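You operate a simulated robot arm through the tools that you are given. There is no shell and no other tool. Be economical: measure what you need, move in short steps, check, and stop when the job is done.

Carry out the task below with a simulated two-armed robot. There is one attempt and no reset: what you move stays moved.

TASK
Pick up the red grease can with one hand, pass it to the other hand and put it on the top of the long bench. Set down upright: red grease can.

The check looks at the end state, three seconds after you hand in, the way a careful person would. Anything else that was tipped, shoved, dropped, spilled or broken makes it a failure.

THE ROBOT
Two 7-joint arms with two-finger parallel grippers on one trunk, on a base that drives. Base frame: it is fixed to the floor where the robot stands at the start and does not move with it; the origin is under the middle of the robot, x ahead of it, y to its left, z up. Lengths are in mm, angles in degrees, forces in N, time in s.
The left shoulder is at the start at [70, 134, 926], the right one opposite. With the tool pointing down near the work surface each hand reaches from about 100 to 640 mm from the robot's upright axis, wherever it stands, measured 20 degrees to its own side. Places, roughly: top of the long bench [-2100, 0, 900]. Payload 1.57 kg a hand.
Tool frame (each hand has its own): the origin (TCP) lies between the finger pads and is the grasp point; the fingertips stand 30 mm ahead of it; z points along the fingers, y is the line along which they close. The gripper opens to 80 mm. The fingers are 17 mm wide and 12 mm thick; the gripper's body (40 by 82 mm) begins 80 mm behind the TCP.
Orientation is that of the tool frame in the base frame, as [roll, pitch, yaw] about the fixed x, y, z axes, in that order (R = Rz(yaw) Ry(pitch) Rx(roll)). With the fingers straight down and closing along the base's y, the tool's x points along the base's -x, its y along +y and its z along -z.

THE INTERFACE
- The arms move only by the tool move_arm. It takes "left_plan", "right_plan" or both (then of equal length, played together; a hand with none holds still); each is one flat list of numbers, 7 for each row, row after row: the shift along the tool's x, y, z in units of 500 mm (1.0 is 500 mm), then the turn, a rotation vector about the tool's x, y, z in units of 180 degrees (1.0 is 180 degrees), then the opening, from 0 (shut) to 1 (fully open). In form: [dx, dy, dz, wx, wy, wz, hand, dx, dy, dz, wx, wy, wz, hand, ...]. A call has 1 to 8 rows; each row is the pose to reach, as a shift and turn from the pose commanded when the call began, along the tool's axes at that moment. A call with a number of a shift or a turn outside -1 to 1 is refused whole. A row lasts 0.2 s, in which the tool goes at most 50 mm and 8.6 degrees; a call with a longer step from one row to the next is refused whole, and so is a gripper value outside its range. Where a pose cannot be reached the arm comes as near as it can. A force on the tool above 40 N (or 10 N above the force at the start of the call, whichever is more), or a blocked arm, ends the call early, and 0.2 s more pass. The fingers move at their own pace (about 153 mm/s each) and stop on an object; they squeeze with about 43 N. The grip force told is the motor's: it shows also when the fingers shut on nothing. Time passes only in rows, and 0.2 s behind the last, so rows that repeat a pose let the fingers close. The reply holds the time, the measured pose of the TCP, the force on the tool along the base axes, the opening and the grip force, in the units named above and with some noise, with the torque about the TCP (base axes, N m) and any sound that the robot's microphone picked up, and new pictures: "show" is both (left out), scene, wrist or none (wrist: the cameras of the hands that moved).
- Cameras (640 x 400 px; columns grow to the right, rows downward): "scene" is now at [129.1, 11.6, 1137.6]; the picture's right is [0.15, -0.99, 0.00], its down [-0.73, -0.11, -0.68] and it looks along [0.67, 0.10, -0.74] (base axes); focal length 267 px, centre (320, 200). "left" rides on the left gripper at [72, 7, -122] in its tool frame; the picture's right is [-0.09, 1.00, 0.00], its down [-0.84, -0.08, -0.54] and it looks along [-0.54, -0.05, 0.84] (tool axes); focal length 238 px, centre (320, 200). "right" rides on the right gripper at [72, -7, -122] in its tool frame; the picture's right is [0.09, 1.00, 0.00], its down [-0.84, 0.08, -0.54] and it looks along [-0.54, 0.05, 0.84] (tool axes); focal length 238 px, centre (320, 200). There is no depth. A picture from a camera that has moved, and an enlarged one, comes with that camera's place and axes in the base frame and with its lens.
- move_column(by): slides the trunk up (or, below 0, down) by that many mm; the arms and the scene camera ride with it, the base frame stays. It gives what a move gives, with no picture.
- roll_base(legs): drives the robot by 1 to 6 legs, each [ahead, left, turn to the left] in mm, mm and degrees, along the robot's own axes; the way and the turn of a leg run together, so that a leg with both is an arc; at most 1500 mm and 180 degrees a leg. The arms and the cameras ride along, it lands a little off, and it stops where it bumps. It gives what a move gives, and a new picture of the scene camera.
- pan_tilt(pan, tilt): turns the head with the scene camera to pan (to the left, within 86 degrees either way) and tilt (down, from -29 to 69), counted from straight ahead of the robot. It gives what a move gives, and a new picture of the scene camera.
- zoom(camera, box): a new picture of the part [left, top, right, bottom] of that camera's present view, enlarged. The clock stands still meanwhile.
- close_job(): hands the job in; it is judged then, once.

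Go step by step. Nothing tells you exact positions but the pictures and the camera data: compare them with the known pose of the tool, close in by small moves and look again before you grip or let go. The budget is 120 turns and 260 pictures, counting those below and the enlarged ones. Unless the task says otherwise, let go and move clear before handing in.

The tools are called after "Emit:" by a JSON object that holds its "method" and its "body". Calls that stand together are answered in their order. move_arm: Moves the arms, as the interface text tells. Its arguments: {"type":"object","properties":{"left_plan":{"type":"array","items":{"type":"number"}},"right_plan":{"type":"array","items":{"type":"number"}},"show":{"type":"string","enum":["both","scene","wrist","none"]}},"required":[]} The other tools are called the same way: move_column (by) slides the trunk up or down; roll_base (legs) drives the base; pan_tilt (pan, tilt) turns the head that bears the scene camera; zoom (camera, box) takes an enlarged picture of a part of a camera's view; close_job () hands the job in.

At the start:

```text
clock: 0.0
left_position: [465.9, 243.6, 835.8]
left_tcp_rot: [180.0, 0.0, 179.9]
left_contact_force: [0.3, 1.0, -0.3]
left_torque: [-0.03, -0.01, 0.01]
left_grip_width: 79.6
left_grip_force: 0.1
right_position: [421.5, -156.9, 807.3]
right_tcp_rot: [-180.0, 0.1, -180.0]
right_contact_force: [-0.3, 0.5, -0.1]
right_torque: [0.02, 0.01, 0.0]
right_grip_width: 80.0
right_grip_force: 0.0
trunk travel left (down, up): [-500.0, 440.0]
robot x, y, heading: [-0.1, -2.6, 0.2]
head pan, tilt: [8.5, 47.5]
```

scene: 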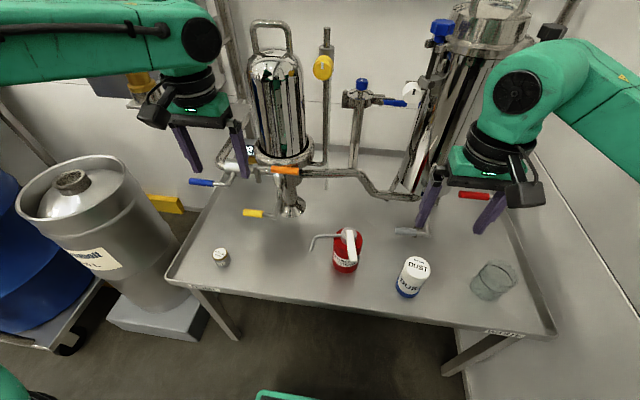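
right: 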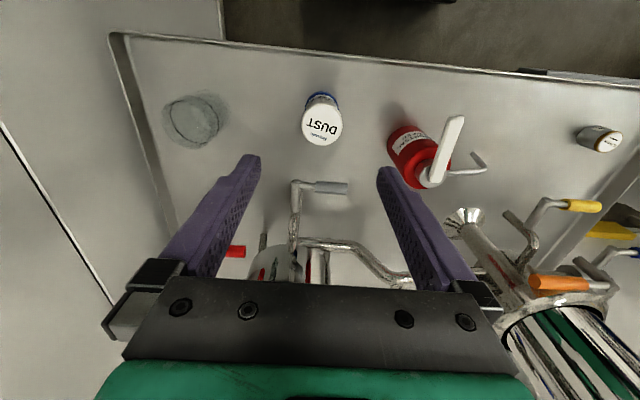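
left: 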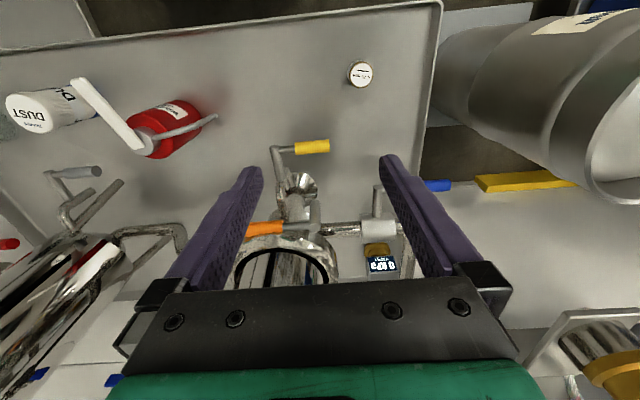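

I see the red grease can with its white lever and spout near the middle front of the table, at about (475, 0). I'll enlarge the views to get its shape.

Emit:
{"method": "zoom", "body": {"camera": "scene", "box": [280, 200, 440, 300]}}

Emit:
{"method": "zoom", "body": {"camera": "right", "box": [340, 90, 500, 190]}}

Emit:
{"method": "zoom", "body": {"camera": "left", "box": [60, 60, 220, 160]}}

```text
4.00 times, centred on (360, 250) of scene
camera zoom: at [129.1, 11.6, 1137.6], right [0.15, -0.99, 0.0], down [-0.73, -0.11, -0.68], along [0.67, 0.1, -0.74], focal length 1069 px, centre (160, 0)
```

zoom: 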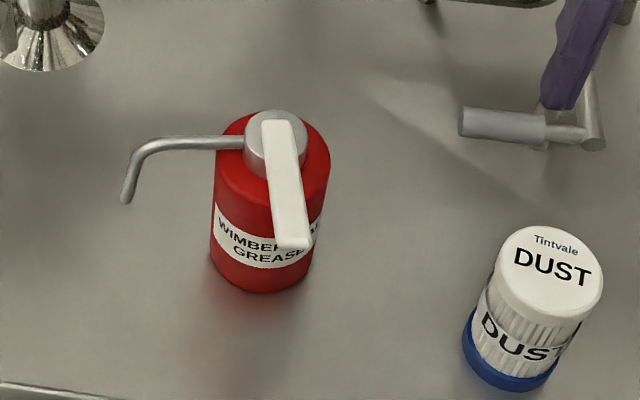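

```text
4.00 times, centred on (420, 140) of right
camera zoom: at [350.1, -162.1, 929.4], right [-0.09, 1.0, 0.0], down [0.84, 0.08, 0.54], along [0.54, 0.05, -0.84], focal length 953 px, centre (-80, 440)
```

zoom: 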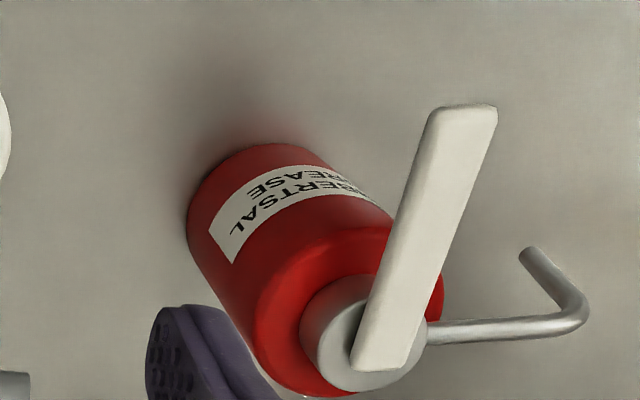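

```text
4.00 times, centred on (140, 110) of left
camera zoom: at [392.6, 250.2, 957.6], right [0.09, 1.0, 0.0], down [0.84, -0.08, 0.54], along [0.54, -0.05, -0.84], focal length 953 px, centre (1040, 560)
```

zoom: 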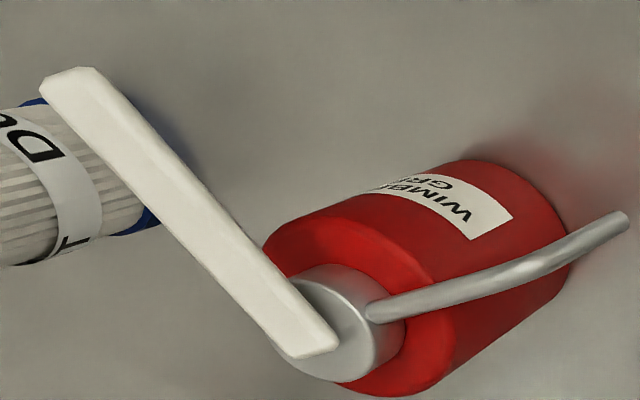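

The can body is about 67 mm wide and 110 mm tall, at roughly (474, -1). Its lever lies at z≈670 toward the robot, and the spout points left.
I plan a top-down right-hand grasp with the fingers on the diagonal clear of lever and spout, then a tilted side grasp by the left hand. First the right hand goes above the can.

Emit:
{"method": "move_arm", "body": {"right_plan": [-0.021, 0.0622, 0.0188, 0, 0, 0.0422, 1, -0.042, 0.1244, 0.0376, 0, 0, 0.0844, 1, -0.063, 0.1866, 0.0564, 0, 0, 0.1266, 1, -0.084, 0.2488, 0.0752, 0, 0, 0.1688, 1, -0.105, 0.311, 0.094, 0, 0, 0.211, 1, -0.105, 0.311, 0.094, 0, 0, 0.211, 1]}}

```text
clock: 1.4
left_position: [465.1, 243.1, 835.9]
left_tcp_rot: [-180.0, -0.1, 179.9]
left_contact_force: [-0.4, 0.3, 0.1]
left_torque: [0.0, 0.0, 0.01]
left_grip_width: 79.8
left_grip_force: 0.1
right_position: [474.8, -1.2, 760.8]
right_tcp_rot: [179.8, 0.0, 141.9]
right_contact_force: [0.1, 0.9, -0.5]
right_torque: [0.03, -0.01, -0.01]
right_grip_width: 80.2
right_grip_force: 0.1
trunk travel left (down, up): [-500.0, 440.0]
robot x, y, heading: [0.3, -0.2, -0.1]
head pan, tilt: [8.5, 47.5]
camera scene: at [128.9, 11.0, 1137.6], right [0.15, -0.99, 0.0], down [-0.73, -0.11, -0.68], along [0.67, 0.1, -0.74], focal length 267 px, centre (320, 200)
camera right: at [414.2, 38.8, 881.3], right [0.54, 0.84, 0.0], down [0.71, -0.46, 0.54], along [0.46, -0.29, -0.84], focal length 238 px, centre (320, 200)
```

scene: 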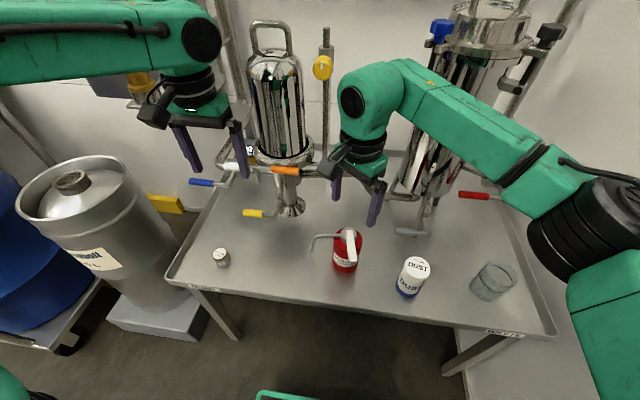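
right: 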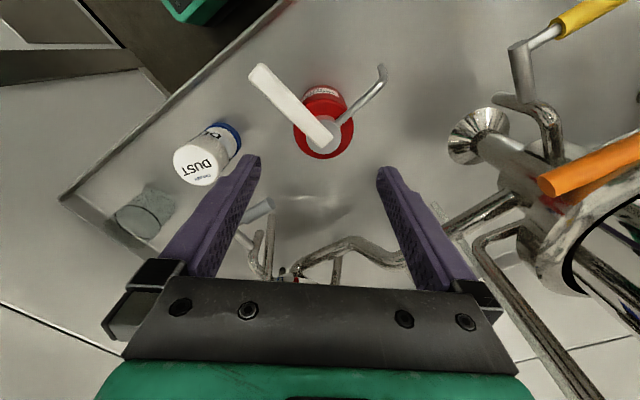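

The right hand hovers about over the can. I'll enlarge the wrist view to refine the centring.

Emit:
{"method": "zoom", "body": {"camera": "right", "box": [240, 60, 400, 160]}}

Emit:
{"method": "zoom", "body": {"camera": "scene", "box": [280, 180, 440, 280]}}

```text
4.00 times, centred on (320, 110) of right
camera zoom: at [414.2, 38.8, 881.3], right [0.54, 0.84, 0.0], down [0.71, -0.46, 0.54], along [0.46, -0.29, -0.84], focal length 953 px, centre (320, 560)
```

zoom: 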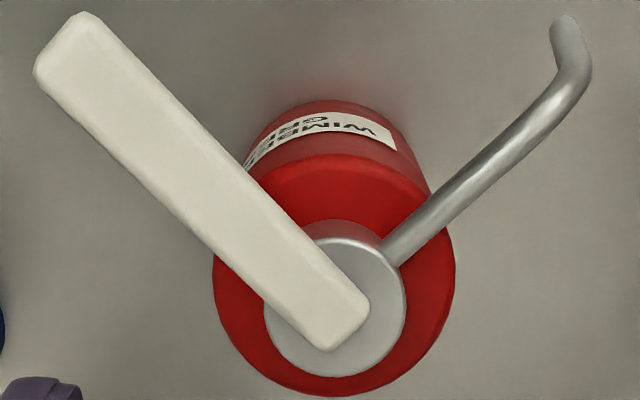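

```text
4.00 times, centred on (360, 230) of scene
camera zoom: at [128.9, 11.0, 1137.6], right [0.15, -0.99, 0.0], down [-0.73, -0.11, -0.68], along [0.67, 0.1, -0.74], focal length 1069 px, centre (160, 80)
```

zoom: 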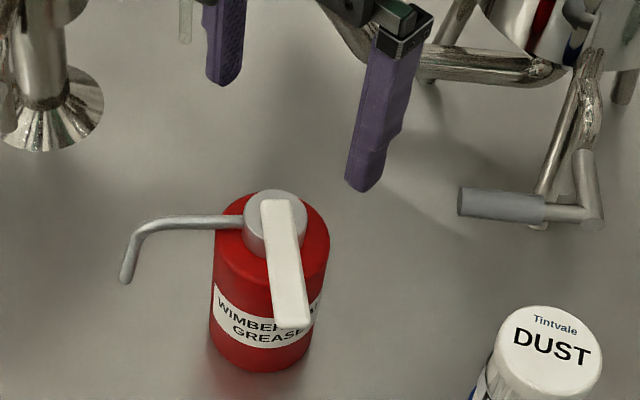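

The can centre is about 3 mm along the tool's +y from the hand's axis. I'll correct that and go down part of the way.

Emit:
{"method": "move_arm", "body": {"right_plan": [0, 0.0064, 0.03, 0, 0, 0, 1, 0, 0.0064, 0.08, 0, 0, 0, 1, 0, 0.0064, 0.13, 0, 0, 0, 1, 0, 0.0064, 0.16, 0, 0, 0, 1]}}

Emit:
{"method": "zoom", "body": {"camera": "right", "box": [160, 0, 480, 200]}}

Emit:
{"method": "zoom", "body": {"camera": "scene", "box": [280, 180, 440, 280]}}

```text
clock: 2.4
left_position: [464.9, 243.3, 836.2]
left_tcp_rot: [-179.9, 0.0, 180.0]
left_contact_force: [0.5, -0.1, -0.1]
left_torque: [-0.02, -0.01, 0.01]
left_grip_width: 79.9
left_grip_force: 0.0
right_position: [475.4, 0.7, 680.9]
right_tcp_rot: [180.0, -0.1, 142.0]
right_contact_force: [0.5, 0.8, -0.4]
right_torque: [-0.02, -0.01, 0.01]
right_grip_width: 80.0
right_grip_force: 0.0
trunk travel left (down, up): [-500.0, 440.0]
robot x, y, heading: [-2.3, -1.3, -0.2]
head pan, tilt: [8.5, 47.5]
camera scene: at [129.2, 11.6, 1137.6], right [0.15, -0.99, 0.0], down [-0.73, -0.11, -0.68], along [0.67, 0.1, -0.74], focal length 267 px, centre (320, 200)
camera right: at [416.1, 41.2, 802.4], right [0.54, 0.84, 0.0], down [0.71, -0.45, 0.54], along [0.46, -0.29, -0.84], focal length 238 px, centre (320, 200)
```

scene: 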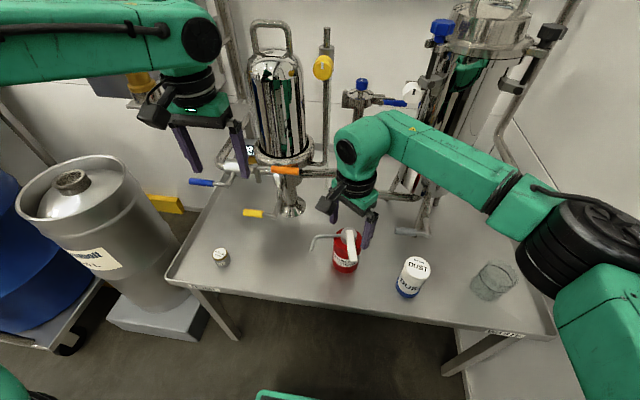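
right: 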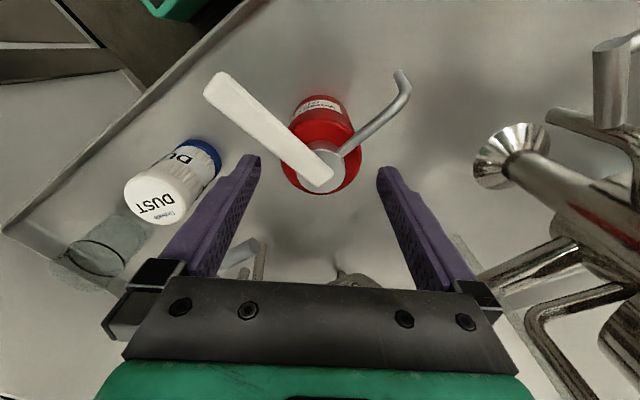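

```text
2.00 times, centred on (320, 100) of right
camera zoom: at [416.1, 41.2, 802.4], right [0.54, 0.84, 0.0], down [0.71, -0.45, 0.54], along [0.46, -0.29, -0.84], focal length 477 px, centre (320, 400)
```

zoom: 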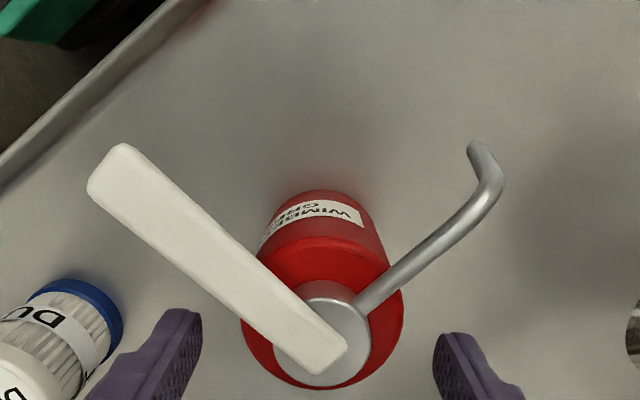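

```text
4.00 times, centred on (360, 230) of scene
camera zoom: at [129.2, 11.6, 1137.6], right [0.15, -0.99, 0.0], down [-0.73, -0.11, -0.68], along [0.67, 0.1, -0.74], focal length 1069 px, centre (160, 80)
```

zoom: 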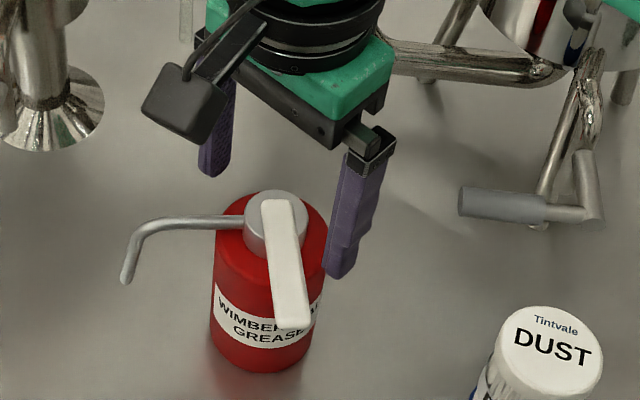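

The fingers straddle the can well, with only a small shift along tool +x needed. I'll descend to z≈616, still open.

Emit:
{"method": "move_arm", "body": {"right_plan": [0.005, 0.0, 0.02, 0, 0, 0, 1, 0.005, 0.0, 0.05, 0, 0, 0, 1, 0.005, 0.0, 0.08, 0, 0, 0, 1, 0.005, 0.0, 0.11, 0, 0, 0, 1, 0.005, 0.0, 0.13, 0, 0, 0, 1]}}

Emit:
{"method": "zoom", "body": {"camera": "right", "box": [160, 50, 480, 250]}}

Emit:
{"method": "zoom", "body": {"camera": "scene", "box": [280, 180, 440, 280]}}

```text
clock: 3.6
left_position: [465.7, 242.9, 835.6]
left_tcp_rot: [-180.0, 0.0, -180.0]
left_contact_force: [-0.3, -0.1, 0.2]
left_torque: [-0.01, 0.0, -0.01]
left_grip_width: 80.0
left_grip_force: 0.0
right_position: [474.0, 2.5, 616.7]
right_tcp_rot: [179.9, 0.0, 142.0]
right_contact_force: [-0.2, -0.1, 0.5]
right_torque: [-0.04, -0.01, 0.03]
right_grip_width: 80.1
right_grip_force: 0.1
trunk travel left (down, up): [-500.0, 440.0]
robot x, y, heading: [-0.1, 1.8, -0.0]
head pan, tilt: [8.5, 47.5]
camera scene: at [129.1, 11.7, 1137.6], right [0.15, -0.99, 0.0], down [-0.73, -0.11, -0.68], along [0.67, 0.1, -0.74], focal length 267 px, centre (320, 200)
camera right: at [414.1, 43.2, 737.2], right [0.54, 0.84, 0.0], down [0.71, -0.45, 0.54], along [0.46, -0.29, -0.84], focal length 238 px, centre (320, 200)
```

scene: 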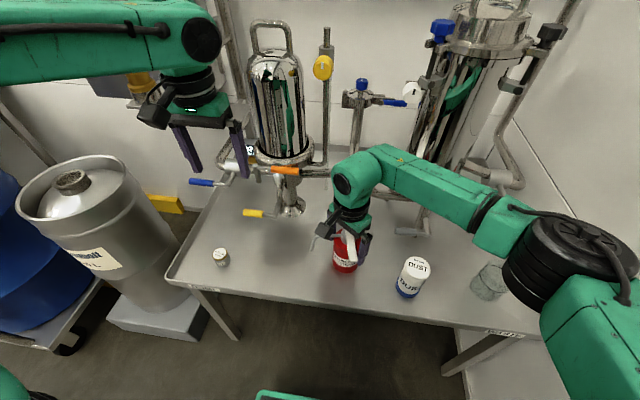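
right: 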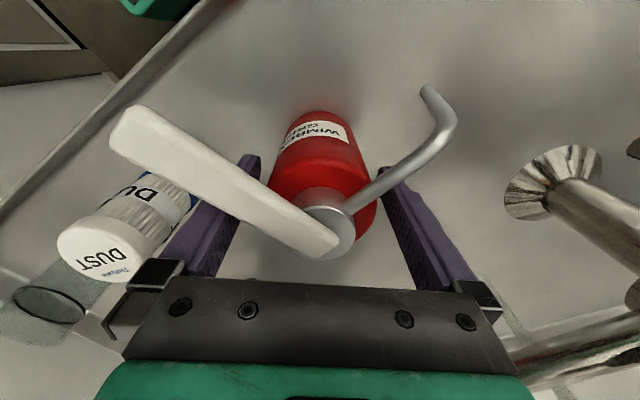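

```text
2.00 times, centred on (320, 150) of right
camera zoom: at [414.1, 43.2, 737.2], right [0.54, 0.84, 0.0], down [0.71, -0.45, 0.54], along [0.46, -0.29, -0.84], focal length 477 px, centre (320, 300)
```

zoom: 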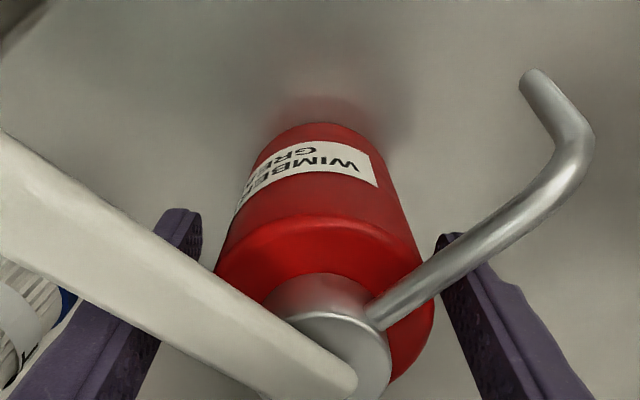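

```text
4.00 times, centred on (360, 230) of scene
camera zoom: at [129.1, 11.7, 1137.6], right [0.15, -0.99, 0.0], down [-0.73, -0.11, -0.68], along [0.67, 0.1, -0.74], focal length 1069 px, centre (160, 80)
```

zoom: 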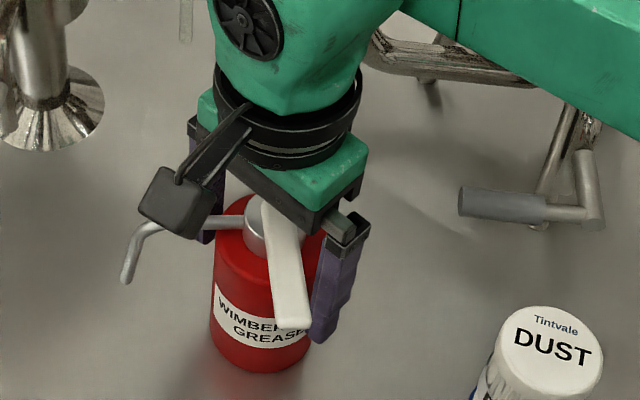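

The fingers stand on both sides of the body, clear of lever and spout. Closing now.

Emit:
{"method": "move_arm", "body": {"right_plan": [0, 0, 0, 0, 0, 0, 0, 0, 0, 0, 0, 0, 0, 0, 0, 0, 0, 0, 0, 0, 0, 0, 0, 0, 0, 0, 0, 0]}}

```text
clock: 4.6
left_position: [465.4, 243.5, 835.0]
left_tcp_rot: [-180.0, -0.1, 180.0]
left_contact_force: [-0.1, 0.1, 0.2]
left_torque: [0.03, 0.01, 0.03]
left_grip_width: 79.6
left_grip_force: 0.1
right_position: [473.1, 2.6, 616.0]
right_tcp_rot: [179.9, 0.0, 142.0]
right_contact_force: [0.7, 0.3, -0.1]
right_torque: [-0.02, -0.03, 0.01]
right_grip_width: 65.2
right_grip_force: 43.5
trunk travel left (down, up): [-500.0, 440.0]
robot x, y, heading: [2.9, 0.1, 0.4]
head pan, tilt: [8.5, 47.5]
camera scene: at [129.2, 11.8, 1137.5], right [0.15, -0.99, 0.0], down [-0.73, -0.11, -0.68], along [0.67, 0.1, -0.74], focal length 267 px, centre (320, 200)
camera right: at [414.1, 43.2, 737.3], right [0.54, 0.84, 0.0], down [0.71, -0.45, 0.54], along [0.46, -0.29, -0.84], focal length 238 px, centre (320, 200)
```

scene: 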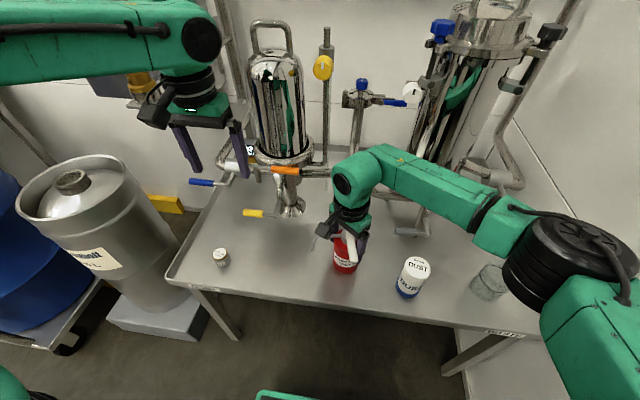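
right: 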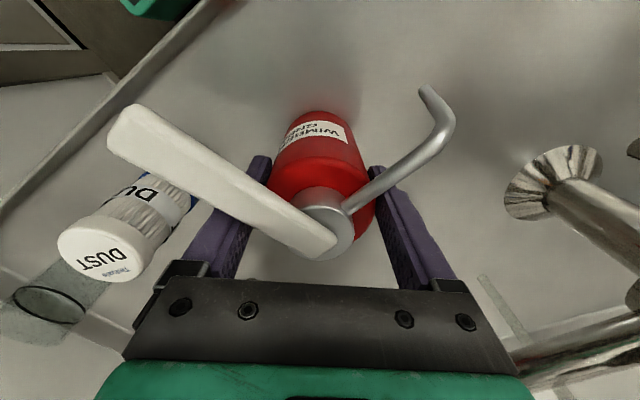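

The can is held (65 mm wide, 43 N). I'll lift it straight up.

Emit:
{"method": "move_arm", "body": {"right_plan": [0, 0, -0.03, 0, 0, 0, 0, 0, 0, -0.1, 0, 0, 0, 0, 0, 0, -0.18, 0, 0, 0, 0, 0, 0, -0.26, 0, 0, 0, 0, 0, 0, -0.34, 0, 0, 0, 0, 0, 0, -0.34, 0, 0, 0, 0]}}

```text
clock: 6.0
left_position: [465.6, 242.9, 835.2]
left_tcp_rot: [-180.0, -0.1, 179.9]
left_contact_force: [-0.2, -0.3, -0.6]
left_torque: [-0.02, 0.04, -0.01]
left_grip_width: 79.9
left_grip_force: 0.1
right_position: [475.3, 3.1, 787.1]
right_tcp_rot: [-179.9, 0.0, 141.9]
right_contact_force: [0.8, 0.4, -3.0]
right_torque: [0.02, 0.01, 0.03]
right_grip_width: 65.4
right_grip_force: 43.2
trunk travel left (down, up): [-500.0, 440.0]
robot x, y, heading: [-1.4, 1.1, -0.0]
head pan, tilt: [8.5, 47.5]
camera scene: at [129.9, 11.6, 1137.4], right [0.15, -0.99, 0.0], down [-0.73, -0.11, -0.67], along [0.67, 0.1, -0.74], focal length 267 px, centre (320, 200)
camera right: at [415.2, 43.4, 907.4], right [0.54, 0.84, 0.0], down [0.71, -0.45, 0.54], along [0.46, -0.29, -0.84], focal length 238 px, centre (320, 200)
```

scene: 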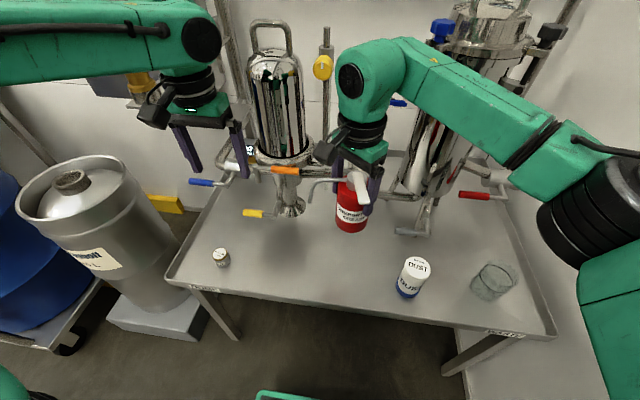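
right: 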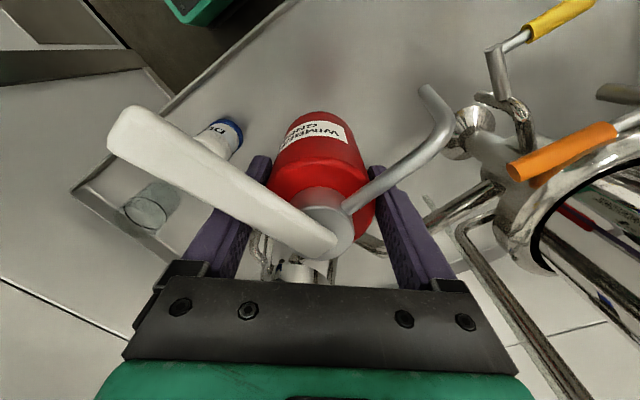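

The can is up and steady, weighing about 0.3 kg. Before driving I'll look at the surroundings on both sides.

Emit:
{"method": "pan_tilt", "body": {"pan": 86, "tilt": 25}}

Emit:
{"method": "pan_tilt", "body": {"pan": -86, "tilt": 25}}

```text
clock: 7.5
left_position: [466.1, 242.5, 835.4]
left_tcp_rot: [180.0, 0.1, -180.0]
left_contact_force: [0.2, -0.2, 0.9]
left_torque: [0.0, -0.04, 0.02]
left_grip_width: 80.1
left_grip_force: 0.0
right_position: [475.4, 3.5, 787.3]
right_tcp_rot: [-180.0, 0.0, 142.0]
right_contact_force: [-0.2, 0.4, -2.9]
right_torque: [0.02, 0.0, -0.01]
right_grip_width: 65.2
right_grip_force: 42.8
trunk travel left (down, up): [-500.0, 440.0]
robot x, y, heading: [-3.0, 1.4, 0.1]
head pan, tilt: [85.9, 25.0]
camera scene: at [57.8, 91.9, 1171.6], right [1.0, -0.07, 0.0], down [-0.03, -0.42, -0.91], along [0.06, 0.9, -0.42], focal length 267 px, centre (320, 200)
```

scene: 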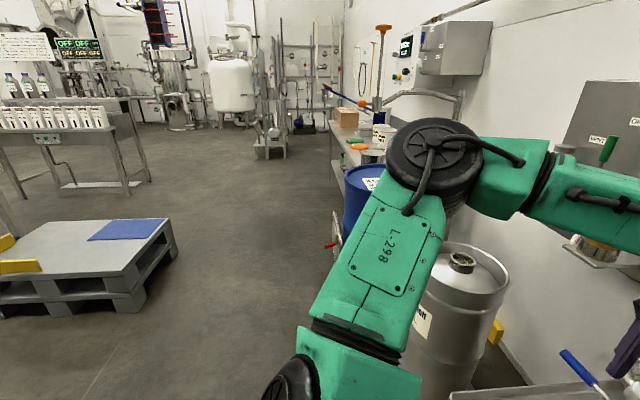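

```text
clock: 10.1
left_position: [464.8, 243.4, 836.2]
left_tcp_rot: [-180.0, 0.0, 180.0]
left_contact_force: [0.3, -0.1, 0.5]
left_torque: [-0.01, 0.01, -0.01]
left_grip_width: 80.1
left_grip_force: 0.1
right_position: [473.8, 3.1, 787.0]
right_tcp_rot: [180.0, 0.0, 142.0]
right_contact_force: [-0.1, 0.1, -2.4]
right_torque: [0.01, -0.01, 0.01]
right_grip_width: 65.3
right_grip_force: 43.3
trunk travel left (down, up): [-500.0, 440.0]
robot x, y, heading: [1.1, 1.1, 0.0]
head pan, tilt: [-85.9, 25.0]
camera scene: at [57.7, -91.9, 1171.6], right [-1.0, -0.07, 0.0], down [-0.03, 0.42, -0.91], along [0.06, -0.9, -0.42], focal length 267 px, centre (320, 200)
```

scene: 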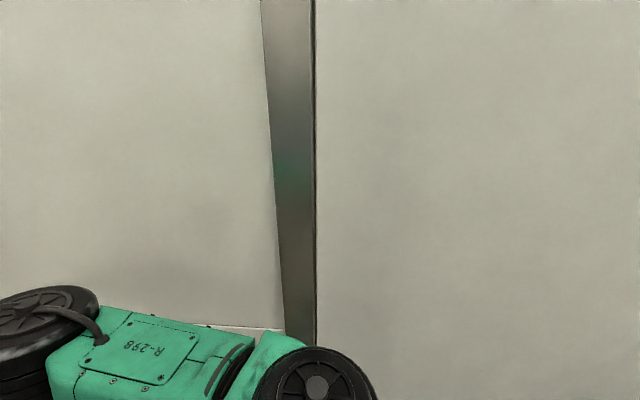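

A wall is close on the right; the left is open. I'll back away and shift left, then do the handover in free space.

Emit:
{"method": "roll_base", "body": {"legs": [[-450, 0, 0], [0, 350, 0]]}}

Emit:
{"method": "pan_tilt", "body": {"pan": 0, "tilt": 45}}

```text
clock: 14.7
left_position: [16.3, 594.4, 834.4]
left_tcp_rot: [-180.0, 0.0, 179.9]
left_contact_force: [0.7, -0.7, 0.5]
left_torque: [0.0, 0.02, 0.01]
left_grip_width: 79.9
left_grip_force: 0.0
right_position: [22.7, 354.5, 785.7]
right_tcp_rot: [-180.0, 0.0, 141.7]
right_contact_force: [-0.6, -0.1, -3.9]
right_torque: [0.01, 0.01, -0.01]
right_grip_width: 65.4
right_grip_force: 42.9
trunk travel left (down, up): [-500.0, 440.0]
robot x, y, heading: [-452.8, 353.0, -0.1]
head pan, tilt: [-85.9, 25.0]
camera scene: at [-394.3, 260.7, 1171.7], right [-1.0, -0.07, 0.0], down [-0.03, 0.42, -0.91], along [0.06, -0.9, -0.42], focal length 267 px, centre (320, 200)
```

scene: 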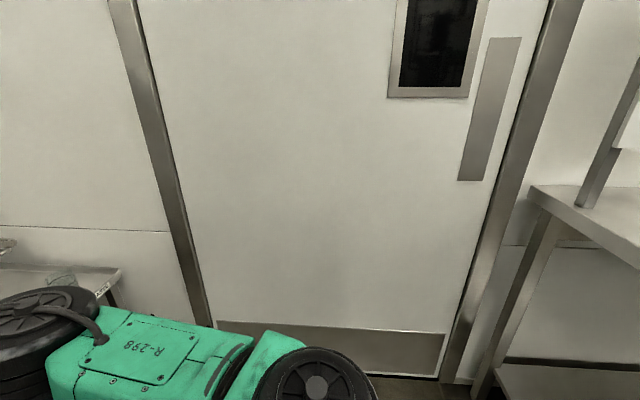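

```text
clock: 16.3
left_position: [14.1, 593.7, 835.6]
left_tcp_rot: [180.0, 0.0, 179.8]
left_contact_force: [-0.6, -0.4, 0.8]
left_torque: [0.04, 0.02, 0.02]
left_grip_width: 79.7
left_grip_force: 0.0
right_position: [23.7, 354.1, 786.7]
right_tcp_rot: [179.9, 0.0, 141.8]
right_contact_force: [0.7, 0.0, -3.4]
right_torque: [0.04, 0.0, -0.02]
right_grip_width: 64.9
right_grip_force: 43.4
trunk travel left (down, up): [-500.0, 440.0]
robot x, y, heading: [-455.8, 348.1, 0.1]
head pan, tilt: [0.0, 45.0]
camera scene: at [-319.3, 351.9, 1141.0], right [0.0, -1.0, 0.0], down [-0.71, 0.0, -0.71], along [0.71, 0.0, -0.71], focal length 267 px, centre (320, 200)
```

scene: 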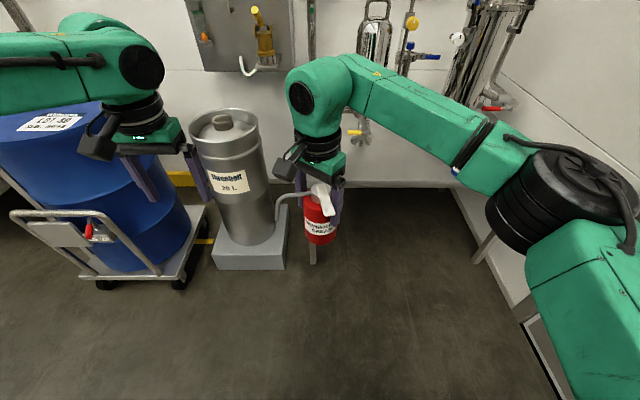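

Free space here, with the can axis at about (23, 354) and its bottom at z≈695. I'll bring the left hand to a standoff: tilted 35° below horizontal, pointing forward and slightly right, aimed at the lower can body.

Emit:
{"method": "move_arm", "body": {"left_plan": [0.06, 0, 0.0014, 0.00734, -0.0377, 0.01408, 1, 0.12, -0.019, 0.0028, 0.01468, -0.0754, 0.02815, 1, 0.179, -0.056, 0.0041, 0.022, -0.1131, 0.0422, 1, 0.239, -0.131, 0.0055, 0.02935, -0.1509, 0.0563, 1, 0.239, -0.206, 0.0069, 0.0367, -0.1886, 0.0704, 1, 0.239, -0.28, 0.0083, 0.044, -0.2263, 0.0845, 1, 0.239, -0.337, 0.0096, 0.0514, -0.264, 0.0985, 1, 0.239, -0.374, 0.011, 0.0587, -0.3017, 0.1126, 1]}}

```text
clock: 17.8
left_position: [-18.7, 443.3, 895.1]
left_tcp_rot: [-178.0, 40.2, 165.4]
left_contact_force: [9.8, 26.5, -0.1]
left_torque: [-0.71, 0.28, -0.46]
left_grip_width: 54.8
left_grip_force: 0.0
left hand out of reach, approached as far as the arm can: row 3, 4, 5, 6, 7
right_position: [24.7, 347.4, 784.7]
right_tcp_rot: [-179.6, 0.2, 141.8]
right_contact_force: [-10.3, -26.4, -3.9]
right_torque: [3.62, -1.41, 2.63]
right_grip_width: 65.0
right_grip_force: 42.5
trunk travel left (down, up): [-500.0, 440.0]
robot x, y, heading: [-455.9, 351.4, -0.1]
head pan, tilt: [0.0, 45.0]
stopped in row 7 (right hand): the force on the tool passed its limit (the readings are from after the stop); the commanded pose is now the measured one
camera scene: at [-319.6, 350.9, 1141.0], right [0.0, -1.0, 0.0], down [-0.71, 0.0, -0.71], along [0.71, 0.0, -0.71], focal length 267 px, centre (320, 200)
camera left: at [-146.8, 488.5, 941.0], right [0.34, 0.94, 0.03], down [0.26, -0.13, 0.96], along [0.9, -0.32, -0.29], focal length 238 px, centre (320, 200)
```

scene: 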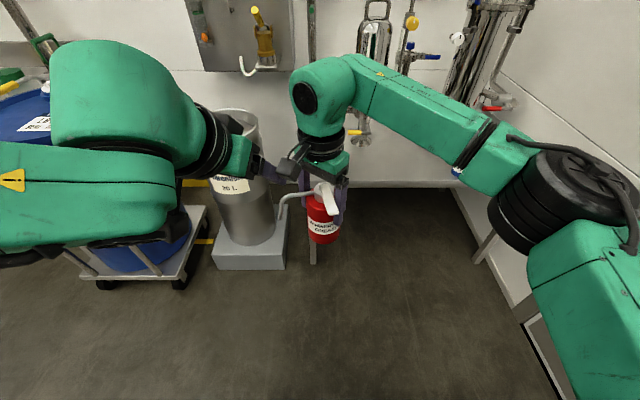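
left: 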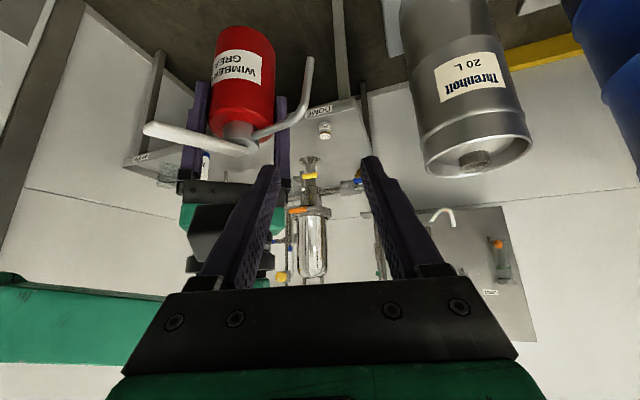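

The left hand couldn't reach that pose and its finger touched the right hand's camera. I'll back it off to the left straight away.

Emit:
{"method": "move_arm", "body": {"left_plan": [0, 0.04, 0, 0, 0, 0, 1, 0, 0.1, 0, 0, 0, 0, 1, 0, 0.18, 0, 0, 0, 0, 1, 0, 0.26, 0, 0, 0, 0, 1]}}

Emit:
{"method": "zoom", "body": {"camera": "right", "box": [0, 0, 640, 400]}}

```text
clock: 18.8
left_position: [16.1, 568.5, 891.0]
left_tcp_rot: [-177.7, 40.4, 165.2]
left_contact_force: [0.6, -0.7, -0.4]
left_torque: [0.0, 0.02, 0.01]
left_grip_width: 80.0
left_grip_force: 0.0
right_position: [24.5, 350.4, 785.7]
right_tcp_rot: [-179.7, 0.2, 141.7]
right_contact_force: [0.9, -0.2, -2.6]
right_torque: [0.03, 0.04, -0.01]
right_grip_width: 65.0
right_grip_force: 42.9
trunk travel left (down, up): [-500.0, 440.0]
robot x, y, heading: [-451.8, 352.7, -0.1]
head pan, tilt: [0.0, 45.0]
camera scene: at [-319.0, 353.4, 1141.0], right [0.0, -1.0, 0.0], down [-0.71, 0.0, -0.71], along [0.71, 0.0, -0.71], focal length 267 px, centre (320, 200)
camera left: at [-111.0, 614.4, 936.6], right [0.35, 0.94, 0.03], down [0.26, -0.13, 0.96], along [0.9, -0.32, -0.29], focal length 238 px, centre (320, 200)
```

scene: 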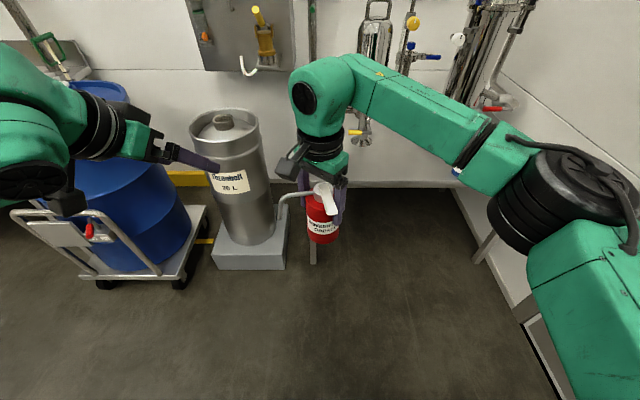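
left: 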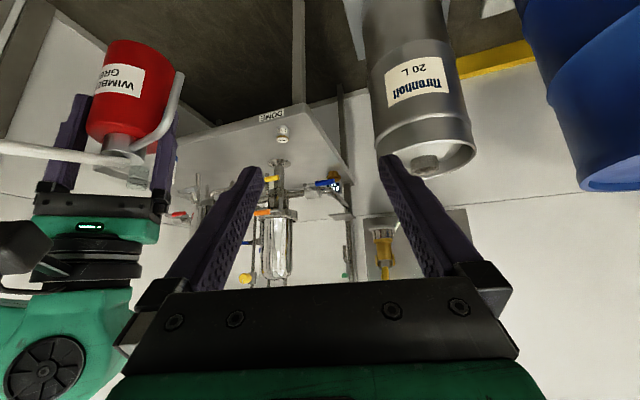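

```text
1.00 times, centred on (320, 200) of right
camera zoom: at [-33.8, 392.6, 905.7], right [0.55, 0.84, -0.01], down [0.7, -0.46, 0.54], along [0.45, -0.3, -0.84], focal length 238 px, centre (320, 200)
```

zoom: 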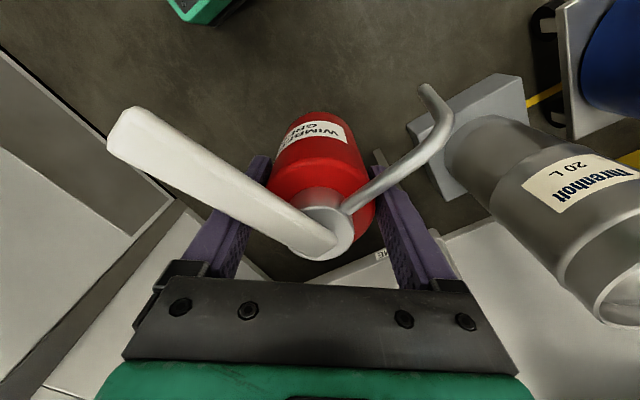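

The can is still firmly held. I'll take it further out, lower and to the right so the left arm has room behind it, and bring the left hand down at its side.

Emit:
{"method": "move_arm", "body": {"right_plan": [-0.0437, 0, 0.0487, 0, 0, 0, 0, -0.0875, 0, 0.0973, 0, 0, 0, 0, -0.1312, 0.001, 0.146, 0, 0, 0, 0, -0.1749, 0.001, 0.1947, 0, 0, 0, 0, -0.2187, 0.002, 0.2433, 0, 0, 0, 0, -0.2624, 0.002, 0.292, 0, 0, 0, 0], "left_plan": [0.0444, -0.0134, 0.0586, 0.0028, -0.0134, 0.0048, 1, 0.0888, -0.0267, 0.1173, 0.0057, -0.0268, 0.0095, 1, 0.1332, -0.04, 0.1759, 0.0085, -0.0402, 0.0143, 1, 0.1776, -0.0535, 0.2345, 0.0113, -0.0536, 0.0191, 1, 0.222, -0.0668, 0.2932, 0.0142, -0.067, 0.0238, 1, 0.2664, -0.0802, 0.3518, 0.017, -0.0804, 0.0286, 1]}}

```text
clock: 20.2
left_position: [14.0, 520.4, 668.9]
left_tcp_rot: [-179.9, 54.7, 158.1]
left_contact_force: [-0.3, 0.2, 0.3]
left_torque: [0.03, -0.02, -0.03]
left_grip_width: 80.1
left_grip_force: 0.0
left hand out of reach, approached as far as the arm can: row 2, 3
right_position: [130.3, 268.8, 637.5]
right_tcp_rot: [-179.7, 0.2, 141.6]
right_contact_force: [1.1, -0.6, -4.0]
right_torque: [0.0, 0.03, 0.0]
right_grip_width: 65.2
right_grip_force: 43.4
trunk travel left (down, up): [-500.0, 440.0]
robot x, y, heading: [-450.0, 351.1, -0.2]
head pan, tilt: [0.0, 45.0]
camera scene: at [-317.6, 352.8, 1140.8], right [0.0, -1.0, 0.0], down [-0.71, 0.0, -0.71], along [0.71, 0.0, -0.71], focal length 267 px, centre (320, 200)
camera right: at [70.3, 310.2, 758.6], right [0.55, 0.84, -0.01], down [0.7, -0.46, 0.54], along [0.45, -0.3, -0.84], focal length 238 px, centre (320, 200)
camera left: at [-114.2, 579.9, 680.7], right [0.42, 0.9, 0.07], down [0.01, -0.09, 1.0], along [0.91, -0.42, -0.04], focal length 238 px, centre (320, 200)
```

scene: 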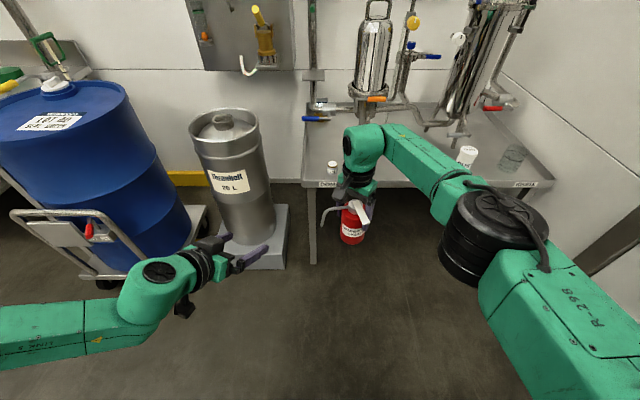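
right: 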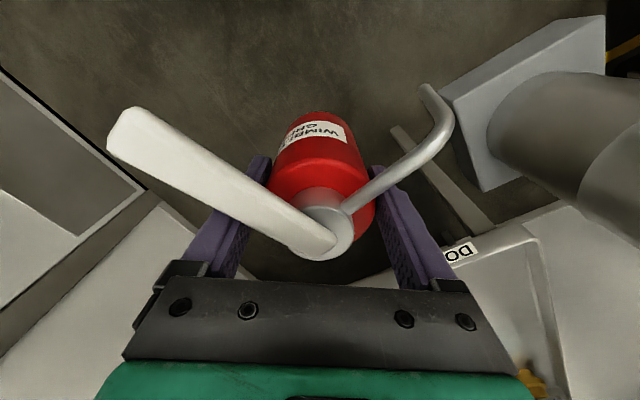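
left: 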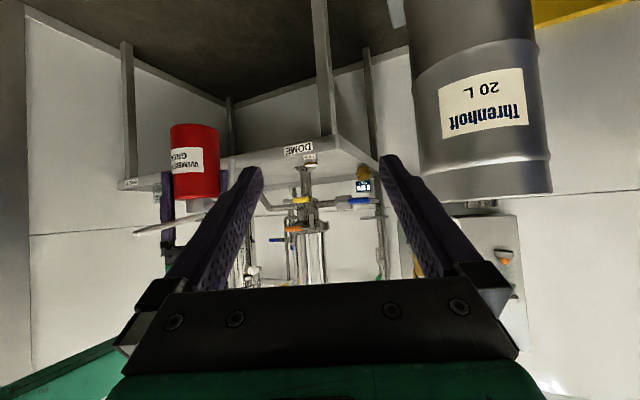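

Both arms reached their poses. Now the left hand slides right to its standoff behind the can.

Emit:
{"method": "move_arm", "body": {"left_plan": [-0.0184, -0.0758, 0.0256, 0, 0, 0, 1, -0.0368, -0.1516, 0.0512, 0, 0, 0, 1, -0.0552, -0.2274, 0.0768, 0, 0, 0, 1, -0.0736, -0.3032, 0.1024, 0, 0, 0, 1, -0.092, -0.379, 0.128, 0, 0, 0, 1, -0.092, -0.379, 0.128, 0, 0, 0, 1]}}

```text
clock: 21.6
left_position: [10.3, 367.3, 709.3]
left_tcp_rot: [180.0, 54.8, 158.0]
left_contact_force: [0.6, 0.6, -0.1]
left_torque: [0.03, 0.04, 0.01]
left_grip_width: 80.0
left_grip_force: 0.0
left hand out of reach, approached as far as the arm can: row 4, 5, 6
right_position: [128.6, 268.0, 639.2]
right_tcp_rot: [-179.6, 0.1, 141.6]
right_contact_force: [-0.2, -0.3, -3.1]
right_torque: [0.05, 0.03, -0.02]
right_grip_width: 65.3
right_grip_force: 43.0
trunk travel left (down, up): [-500.0, 440.0]
robot x, y, heading: [-451.7, 350.0, -0.3]
head pan, tilt: [0.0, 45.0]
camera scene: at [-319.1, 352.3, 1141.0], right [0.0, -1.0, 0.0], down [-0.71, 0.0, -0.71], along [0.71, 0.0, -0.71], focal length 267 px, centre (320, 200)
camera left: at [-118.9, 426.9, 720.7], right [0.42, 0.9, 0.08], down [0.01, -0.09, 1.0], along [0.91, -0.42, -0.04], focal length 238 px, centre (320, 200)
```

scene: 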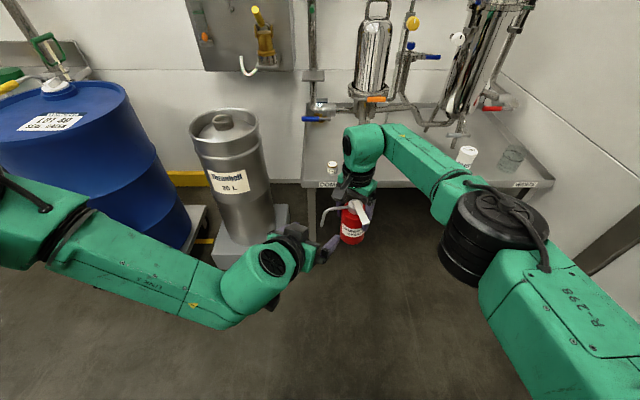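
left: 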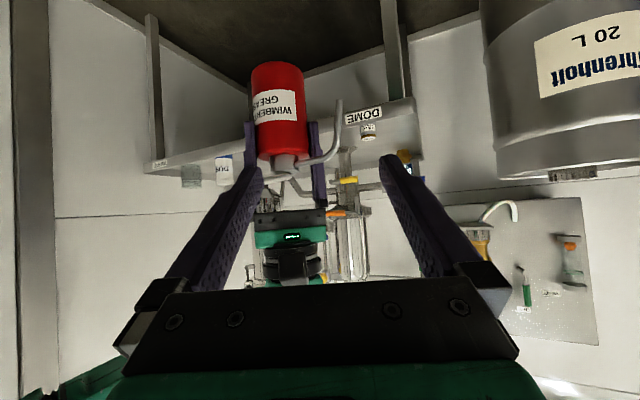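

The left arm can't fold in that far behind the can. I'll turn the can about its axis by 38° with the right hand, so the left can come in more from its own side, and move the left hand clear meanwhile.

Emit:
{"method": "move_arm", "body": {"right_plan": [0, 0, 0, 0, 0, 0, 0, 0, 0, 0, 0, 0, 0.0422, 0, 0, 0, 0, 0, 0, 0.0844, 0, 0, 0, 0, 0, 0, 0.1267, 0, 0, 0, 0, 0, 0, 0.1689, 0, 0, 0, 0, 0, 0, 0.2111, 0], "left_plan": [0.017, 0.074, -0.0245, 0, 0, 0, 1, 0.0344, 0.148, -0.049, 0, 0, 0, 1, 0.0344, 0.148, -0.049, 0, 0, 0, 1, 0.0344, 0.148, -0.049, 0, 0, 0, 1, 0.0344, 0.148, -0.049, 0, 0, 0, 1, 0.0344, 0.148, -0.049, 0, 0, 0, 1], "show": "scene"}}

```text
clock: 23.0
left_position: [11.5, 449.6, 708.7]
left_tcp_rot: [179.9, 55.0, 158.0]
left_contact_force: [0.1, 0.1, -0.8]
left_torque: [0.01, 0.02, -0.04]
left_grip_width: 80.0
left_grip_force: 0.0
right_position: [128.5, 268.5, 639.1]
right_tcp_rot: [-179.9, 0.3, 103.3]
right_contact_force: [0.8, 0.1, -2.9]
right_torque: [0.03, -0.01, 0.0]
right_grip_width: 65.1
right_grip_force: 43.1
trunk travel left (down, up): [-500.0, 440.0]
robot x, y, heading: [-448.6, 351.7, -0.1]
head pan, tilt: [0.0, 45.0]
camera scene: at [-319.2, 352.1, 1141.0], right [0.0, -1.0, 0.0], down [-0.71, 0.0, -0.71], along [0.71, 0.0, -0.71], focal length 267 px, centre (320, 200)
```

scene: 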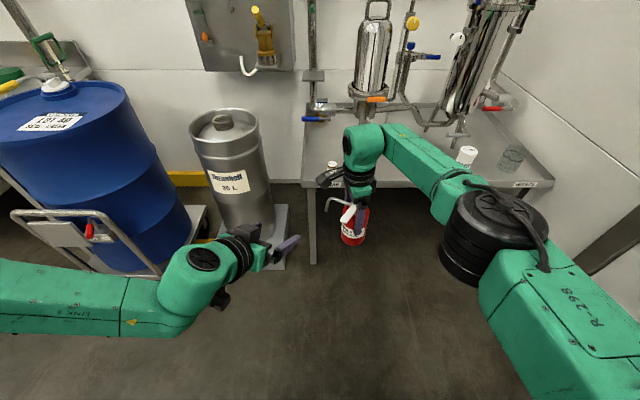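

The can turned nicely. Now I'll yaw the left hand by the same amount and bring it to a 150 mm standoff on the new approach line.

Emit:
{"method": "move_arm", "body": {"left_plan": [-0.0061, -0.0189, 0.035, 0.0352, 0, 0.0247, 1, -0.0122, -0.0378, 0.07, 0.0704, 0, 0.0493, 1, -0.0184, -0.0566, 0.105, 0.1057, 0, 0.074, 1, -0.0245, -0.0755, 0.14, 0.1409, 0, 0.0986, 1, -0.0306, -0.0944, 0.175, 0.1761, 0, 0.1233, 1, -0.0306, -0.0944, 0.175, 0.1761, 0, 0.1233, 1]}}

Emit:
{"method": "zoom", "body": {"camera": "scene", "box": [260, 130, 420, 280]}}

```text
clock: 24.4
left_position: [7.0, 335.0, 695.4]
left_tcp_rot: [176.7, 53.6, 119.0]
left_contact_force: [0.0, 0.2, -0.5]
left_torque: [0.02, -0.03, 0.02]
left_grip_width: 80.0
left_grip_force: 0.1
left hand out of reach, approached as far as the arm can: row 4, 5, 6
right_position: [128.9, 268.7, 639.2]
right_tcp_rot: [-179.9, 0.2, 103.6]
right_contact_force: [0.2, 0.6, -2.7]
right_torque: [0.0, -0.01, -0.03]
right_grip_width: 65.3
right_grip_force: 42.8
trunk travel left (down, up): [-500.0, 440.0]
robot x, y, heading: [-451.7, 351.8, -0.3]
head pan, tilt: [0.0, 45.0]
camera scene: at [-319.0, 352.3, 1140.9], right [0.0, -1.0, 0.0], down [-0.71, 0.0, -0.71], along [0.71, 0.0, -0.71], focal length 267 px, centre (320, 200)
camera left: at [-62.3, 458.5, 709.1], right [0.87, 0.47, 0.11], down [-0.06, -0.11, 0.99], along [0.48, -0.87, -0.06], focal length 238 px, centre (320, 200)
```

scene: 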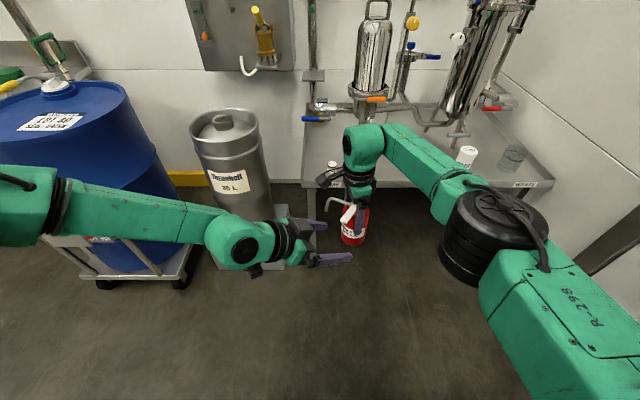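
left: 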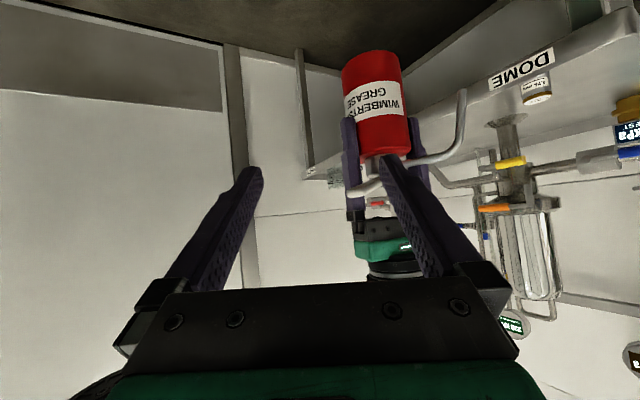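

```text
2.67 times, centred on (340, 205) of scene
camera zoom: at [-319.0, 352.3, 1140.9], right [0.0, -1.0, 0.0], down [-0.71, 0.0, -0.71], along [0.71, 0.0, -0.71], focal length 713 px, centre (267, 187)
```

zoom: 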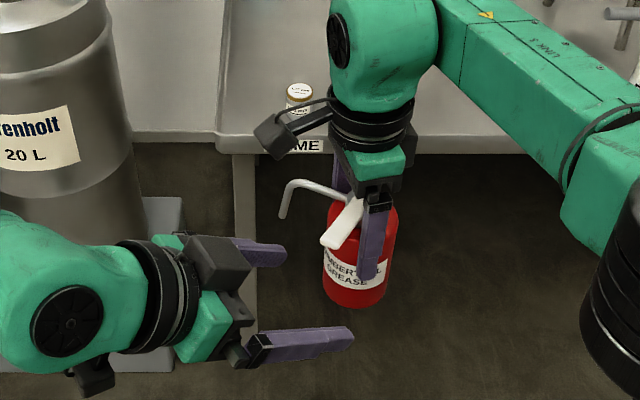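

The left wrist seems to lock up when the hand lines up with its forearm, so pointing straight ahead should suit it better. I'll test the left pose alone (pointing ahead, tilted 35° down) at its own side of the robot.

Emit:
{"method": "move_arm", "body": {"left_plan": [0.0228, 0.0122, -0.0201, -0.0322, -0.0002, -0.0246, 1, 0.0455, 0.0244, -0.0402, -0.0644, -0.0003, -0.0493, 1, 0.0683, 0.0366, -0.0602, -0.0966, -0.0005, -0.0739, 1, 0.091, 0.0488, -0.0803, -0.1288, -0.0007, -0.0986, 1, 0.1138, 0.061, -0.1004, -0.1609, -0.0008, -0.1232, 1, 0.1365, 0.0732, -0.1205, -0.1931, -0.001, -0.1478, 1, 0.1593, 0.0854, -0.1405, -0.2253, -0.0011, -0.1725, 1, 0.182, 0.0976, -0.1606, -0.2575, -0.0013, -0.1971, 1], "show": "scene"}}

```text
clock: 26.2
left_position: [52.5, 501.5, 643.1]
left_tcp_rot: [-176.6, 53.9, -179.3]
left_contact_force: [0.0, 0.4, 0.3]
left_torque: [0.03, 0.02, 0.0]
left_grip_width: 80.0
left_grip_force: 0.0
left hand out of reach, approached as far as the arm can: row 1, 2
right_position: [127.4, 268.9, 639.2]
right_tcp_rot: [-180.0, 0.2, 103.6]
right_contact_force: [0.3, -0.2, -2.7]
right_torque: [0.03, 0.02, 0.01]
right_grip_width: 65.2
right_grip_force: 43.1
trunk travel left (down, up): [-500.0, 440.0]
robot x, y, heading: [-453.0, 353.8, 0.1]
head pan, tilt: [0.0, 45.0]
camera scene: at [-319.1, 351.9, 1141.0], right [0.0, -1.0, 0.0], down [-0.71, 0.0, -0.71], along [0.71, 0.0, -0.71], focal length 267 px, centre (320, 200)
```

scene: 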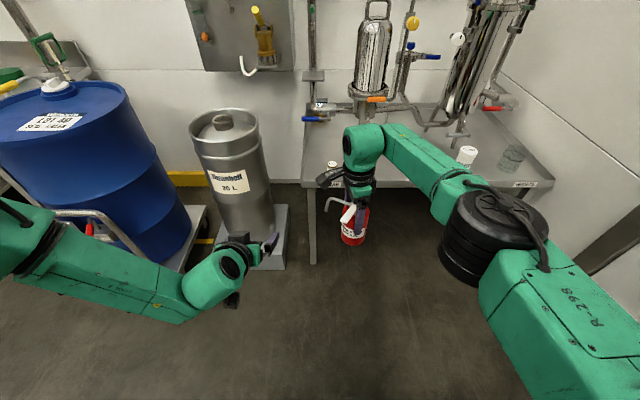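

That pose works, straight ahead. I'll test the would-be grasp pose too, still away from the can.

Emit:
{"method": "move_arm", "body": {"left_plan": [-0.0007, -0.037, 0.063, -0.0052, -0.002, 0.0008, 1, -0.0013, -0.074, 0.126, -0.0105, -0.004, 0.0016, 1, -0.002, -0.111, 0.189, -0.0157, -0.006, 0.0024, 1, -0.002, -0.111, 0.189, -0.0157, -0.006, 0.0024, 1], "show": "none"}}

```text
clock: 27.2
left_position: [93.4, 494.2, 661.9]
left_tcp_rot: [-179.7, 55.0, 179.9]
left_contact_force: [-0.3, -0.5, 0.1]
left_torque: [-0.02, -0.03, 0.02]
left_grip_width: 80.0
left_grip_force: 0.1
left hand out of reach, approached as far as the arm can: row 1, 2, 3, 4
right_position: [130.0, 268.2, 638.7]
right_tcp_rot: [-180.0, 0.3, 103.5]
right_contact_force: [0.5, 0.0, -3.4]
right_torque: [0.01, -0.04, 0.02]
right_grip_width: 65.2
right_grip_force: 43.1
trunk travel left (down, up): [-500.0, 440.0]
robot x, y, heading: [-452.5, 352.6, 0.0]
head pan, tilt: [0.0, 45.0]
```

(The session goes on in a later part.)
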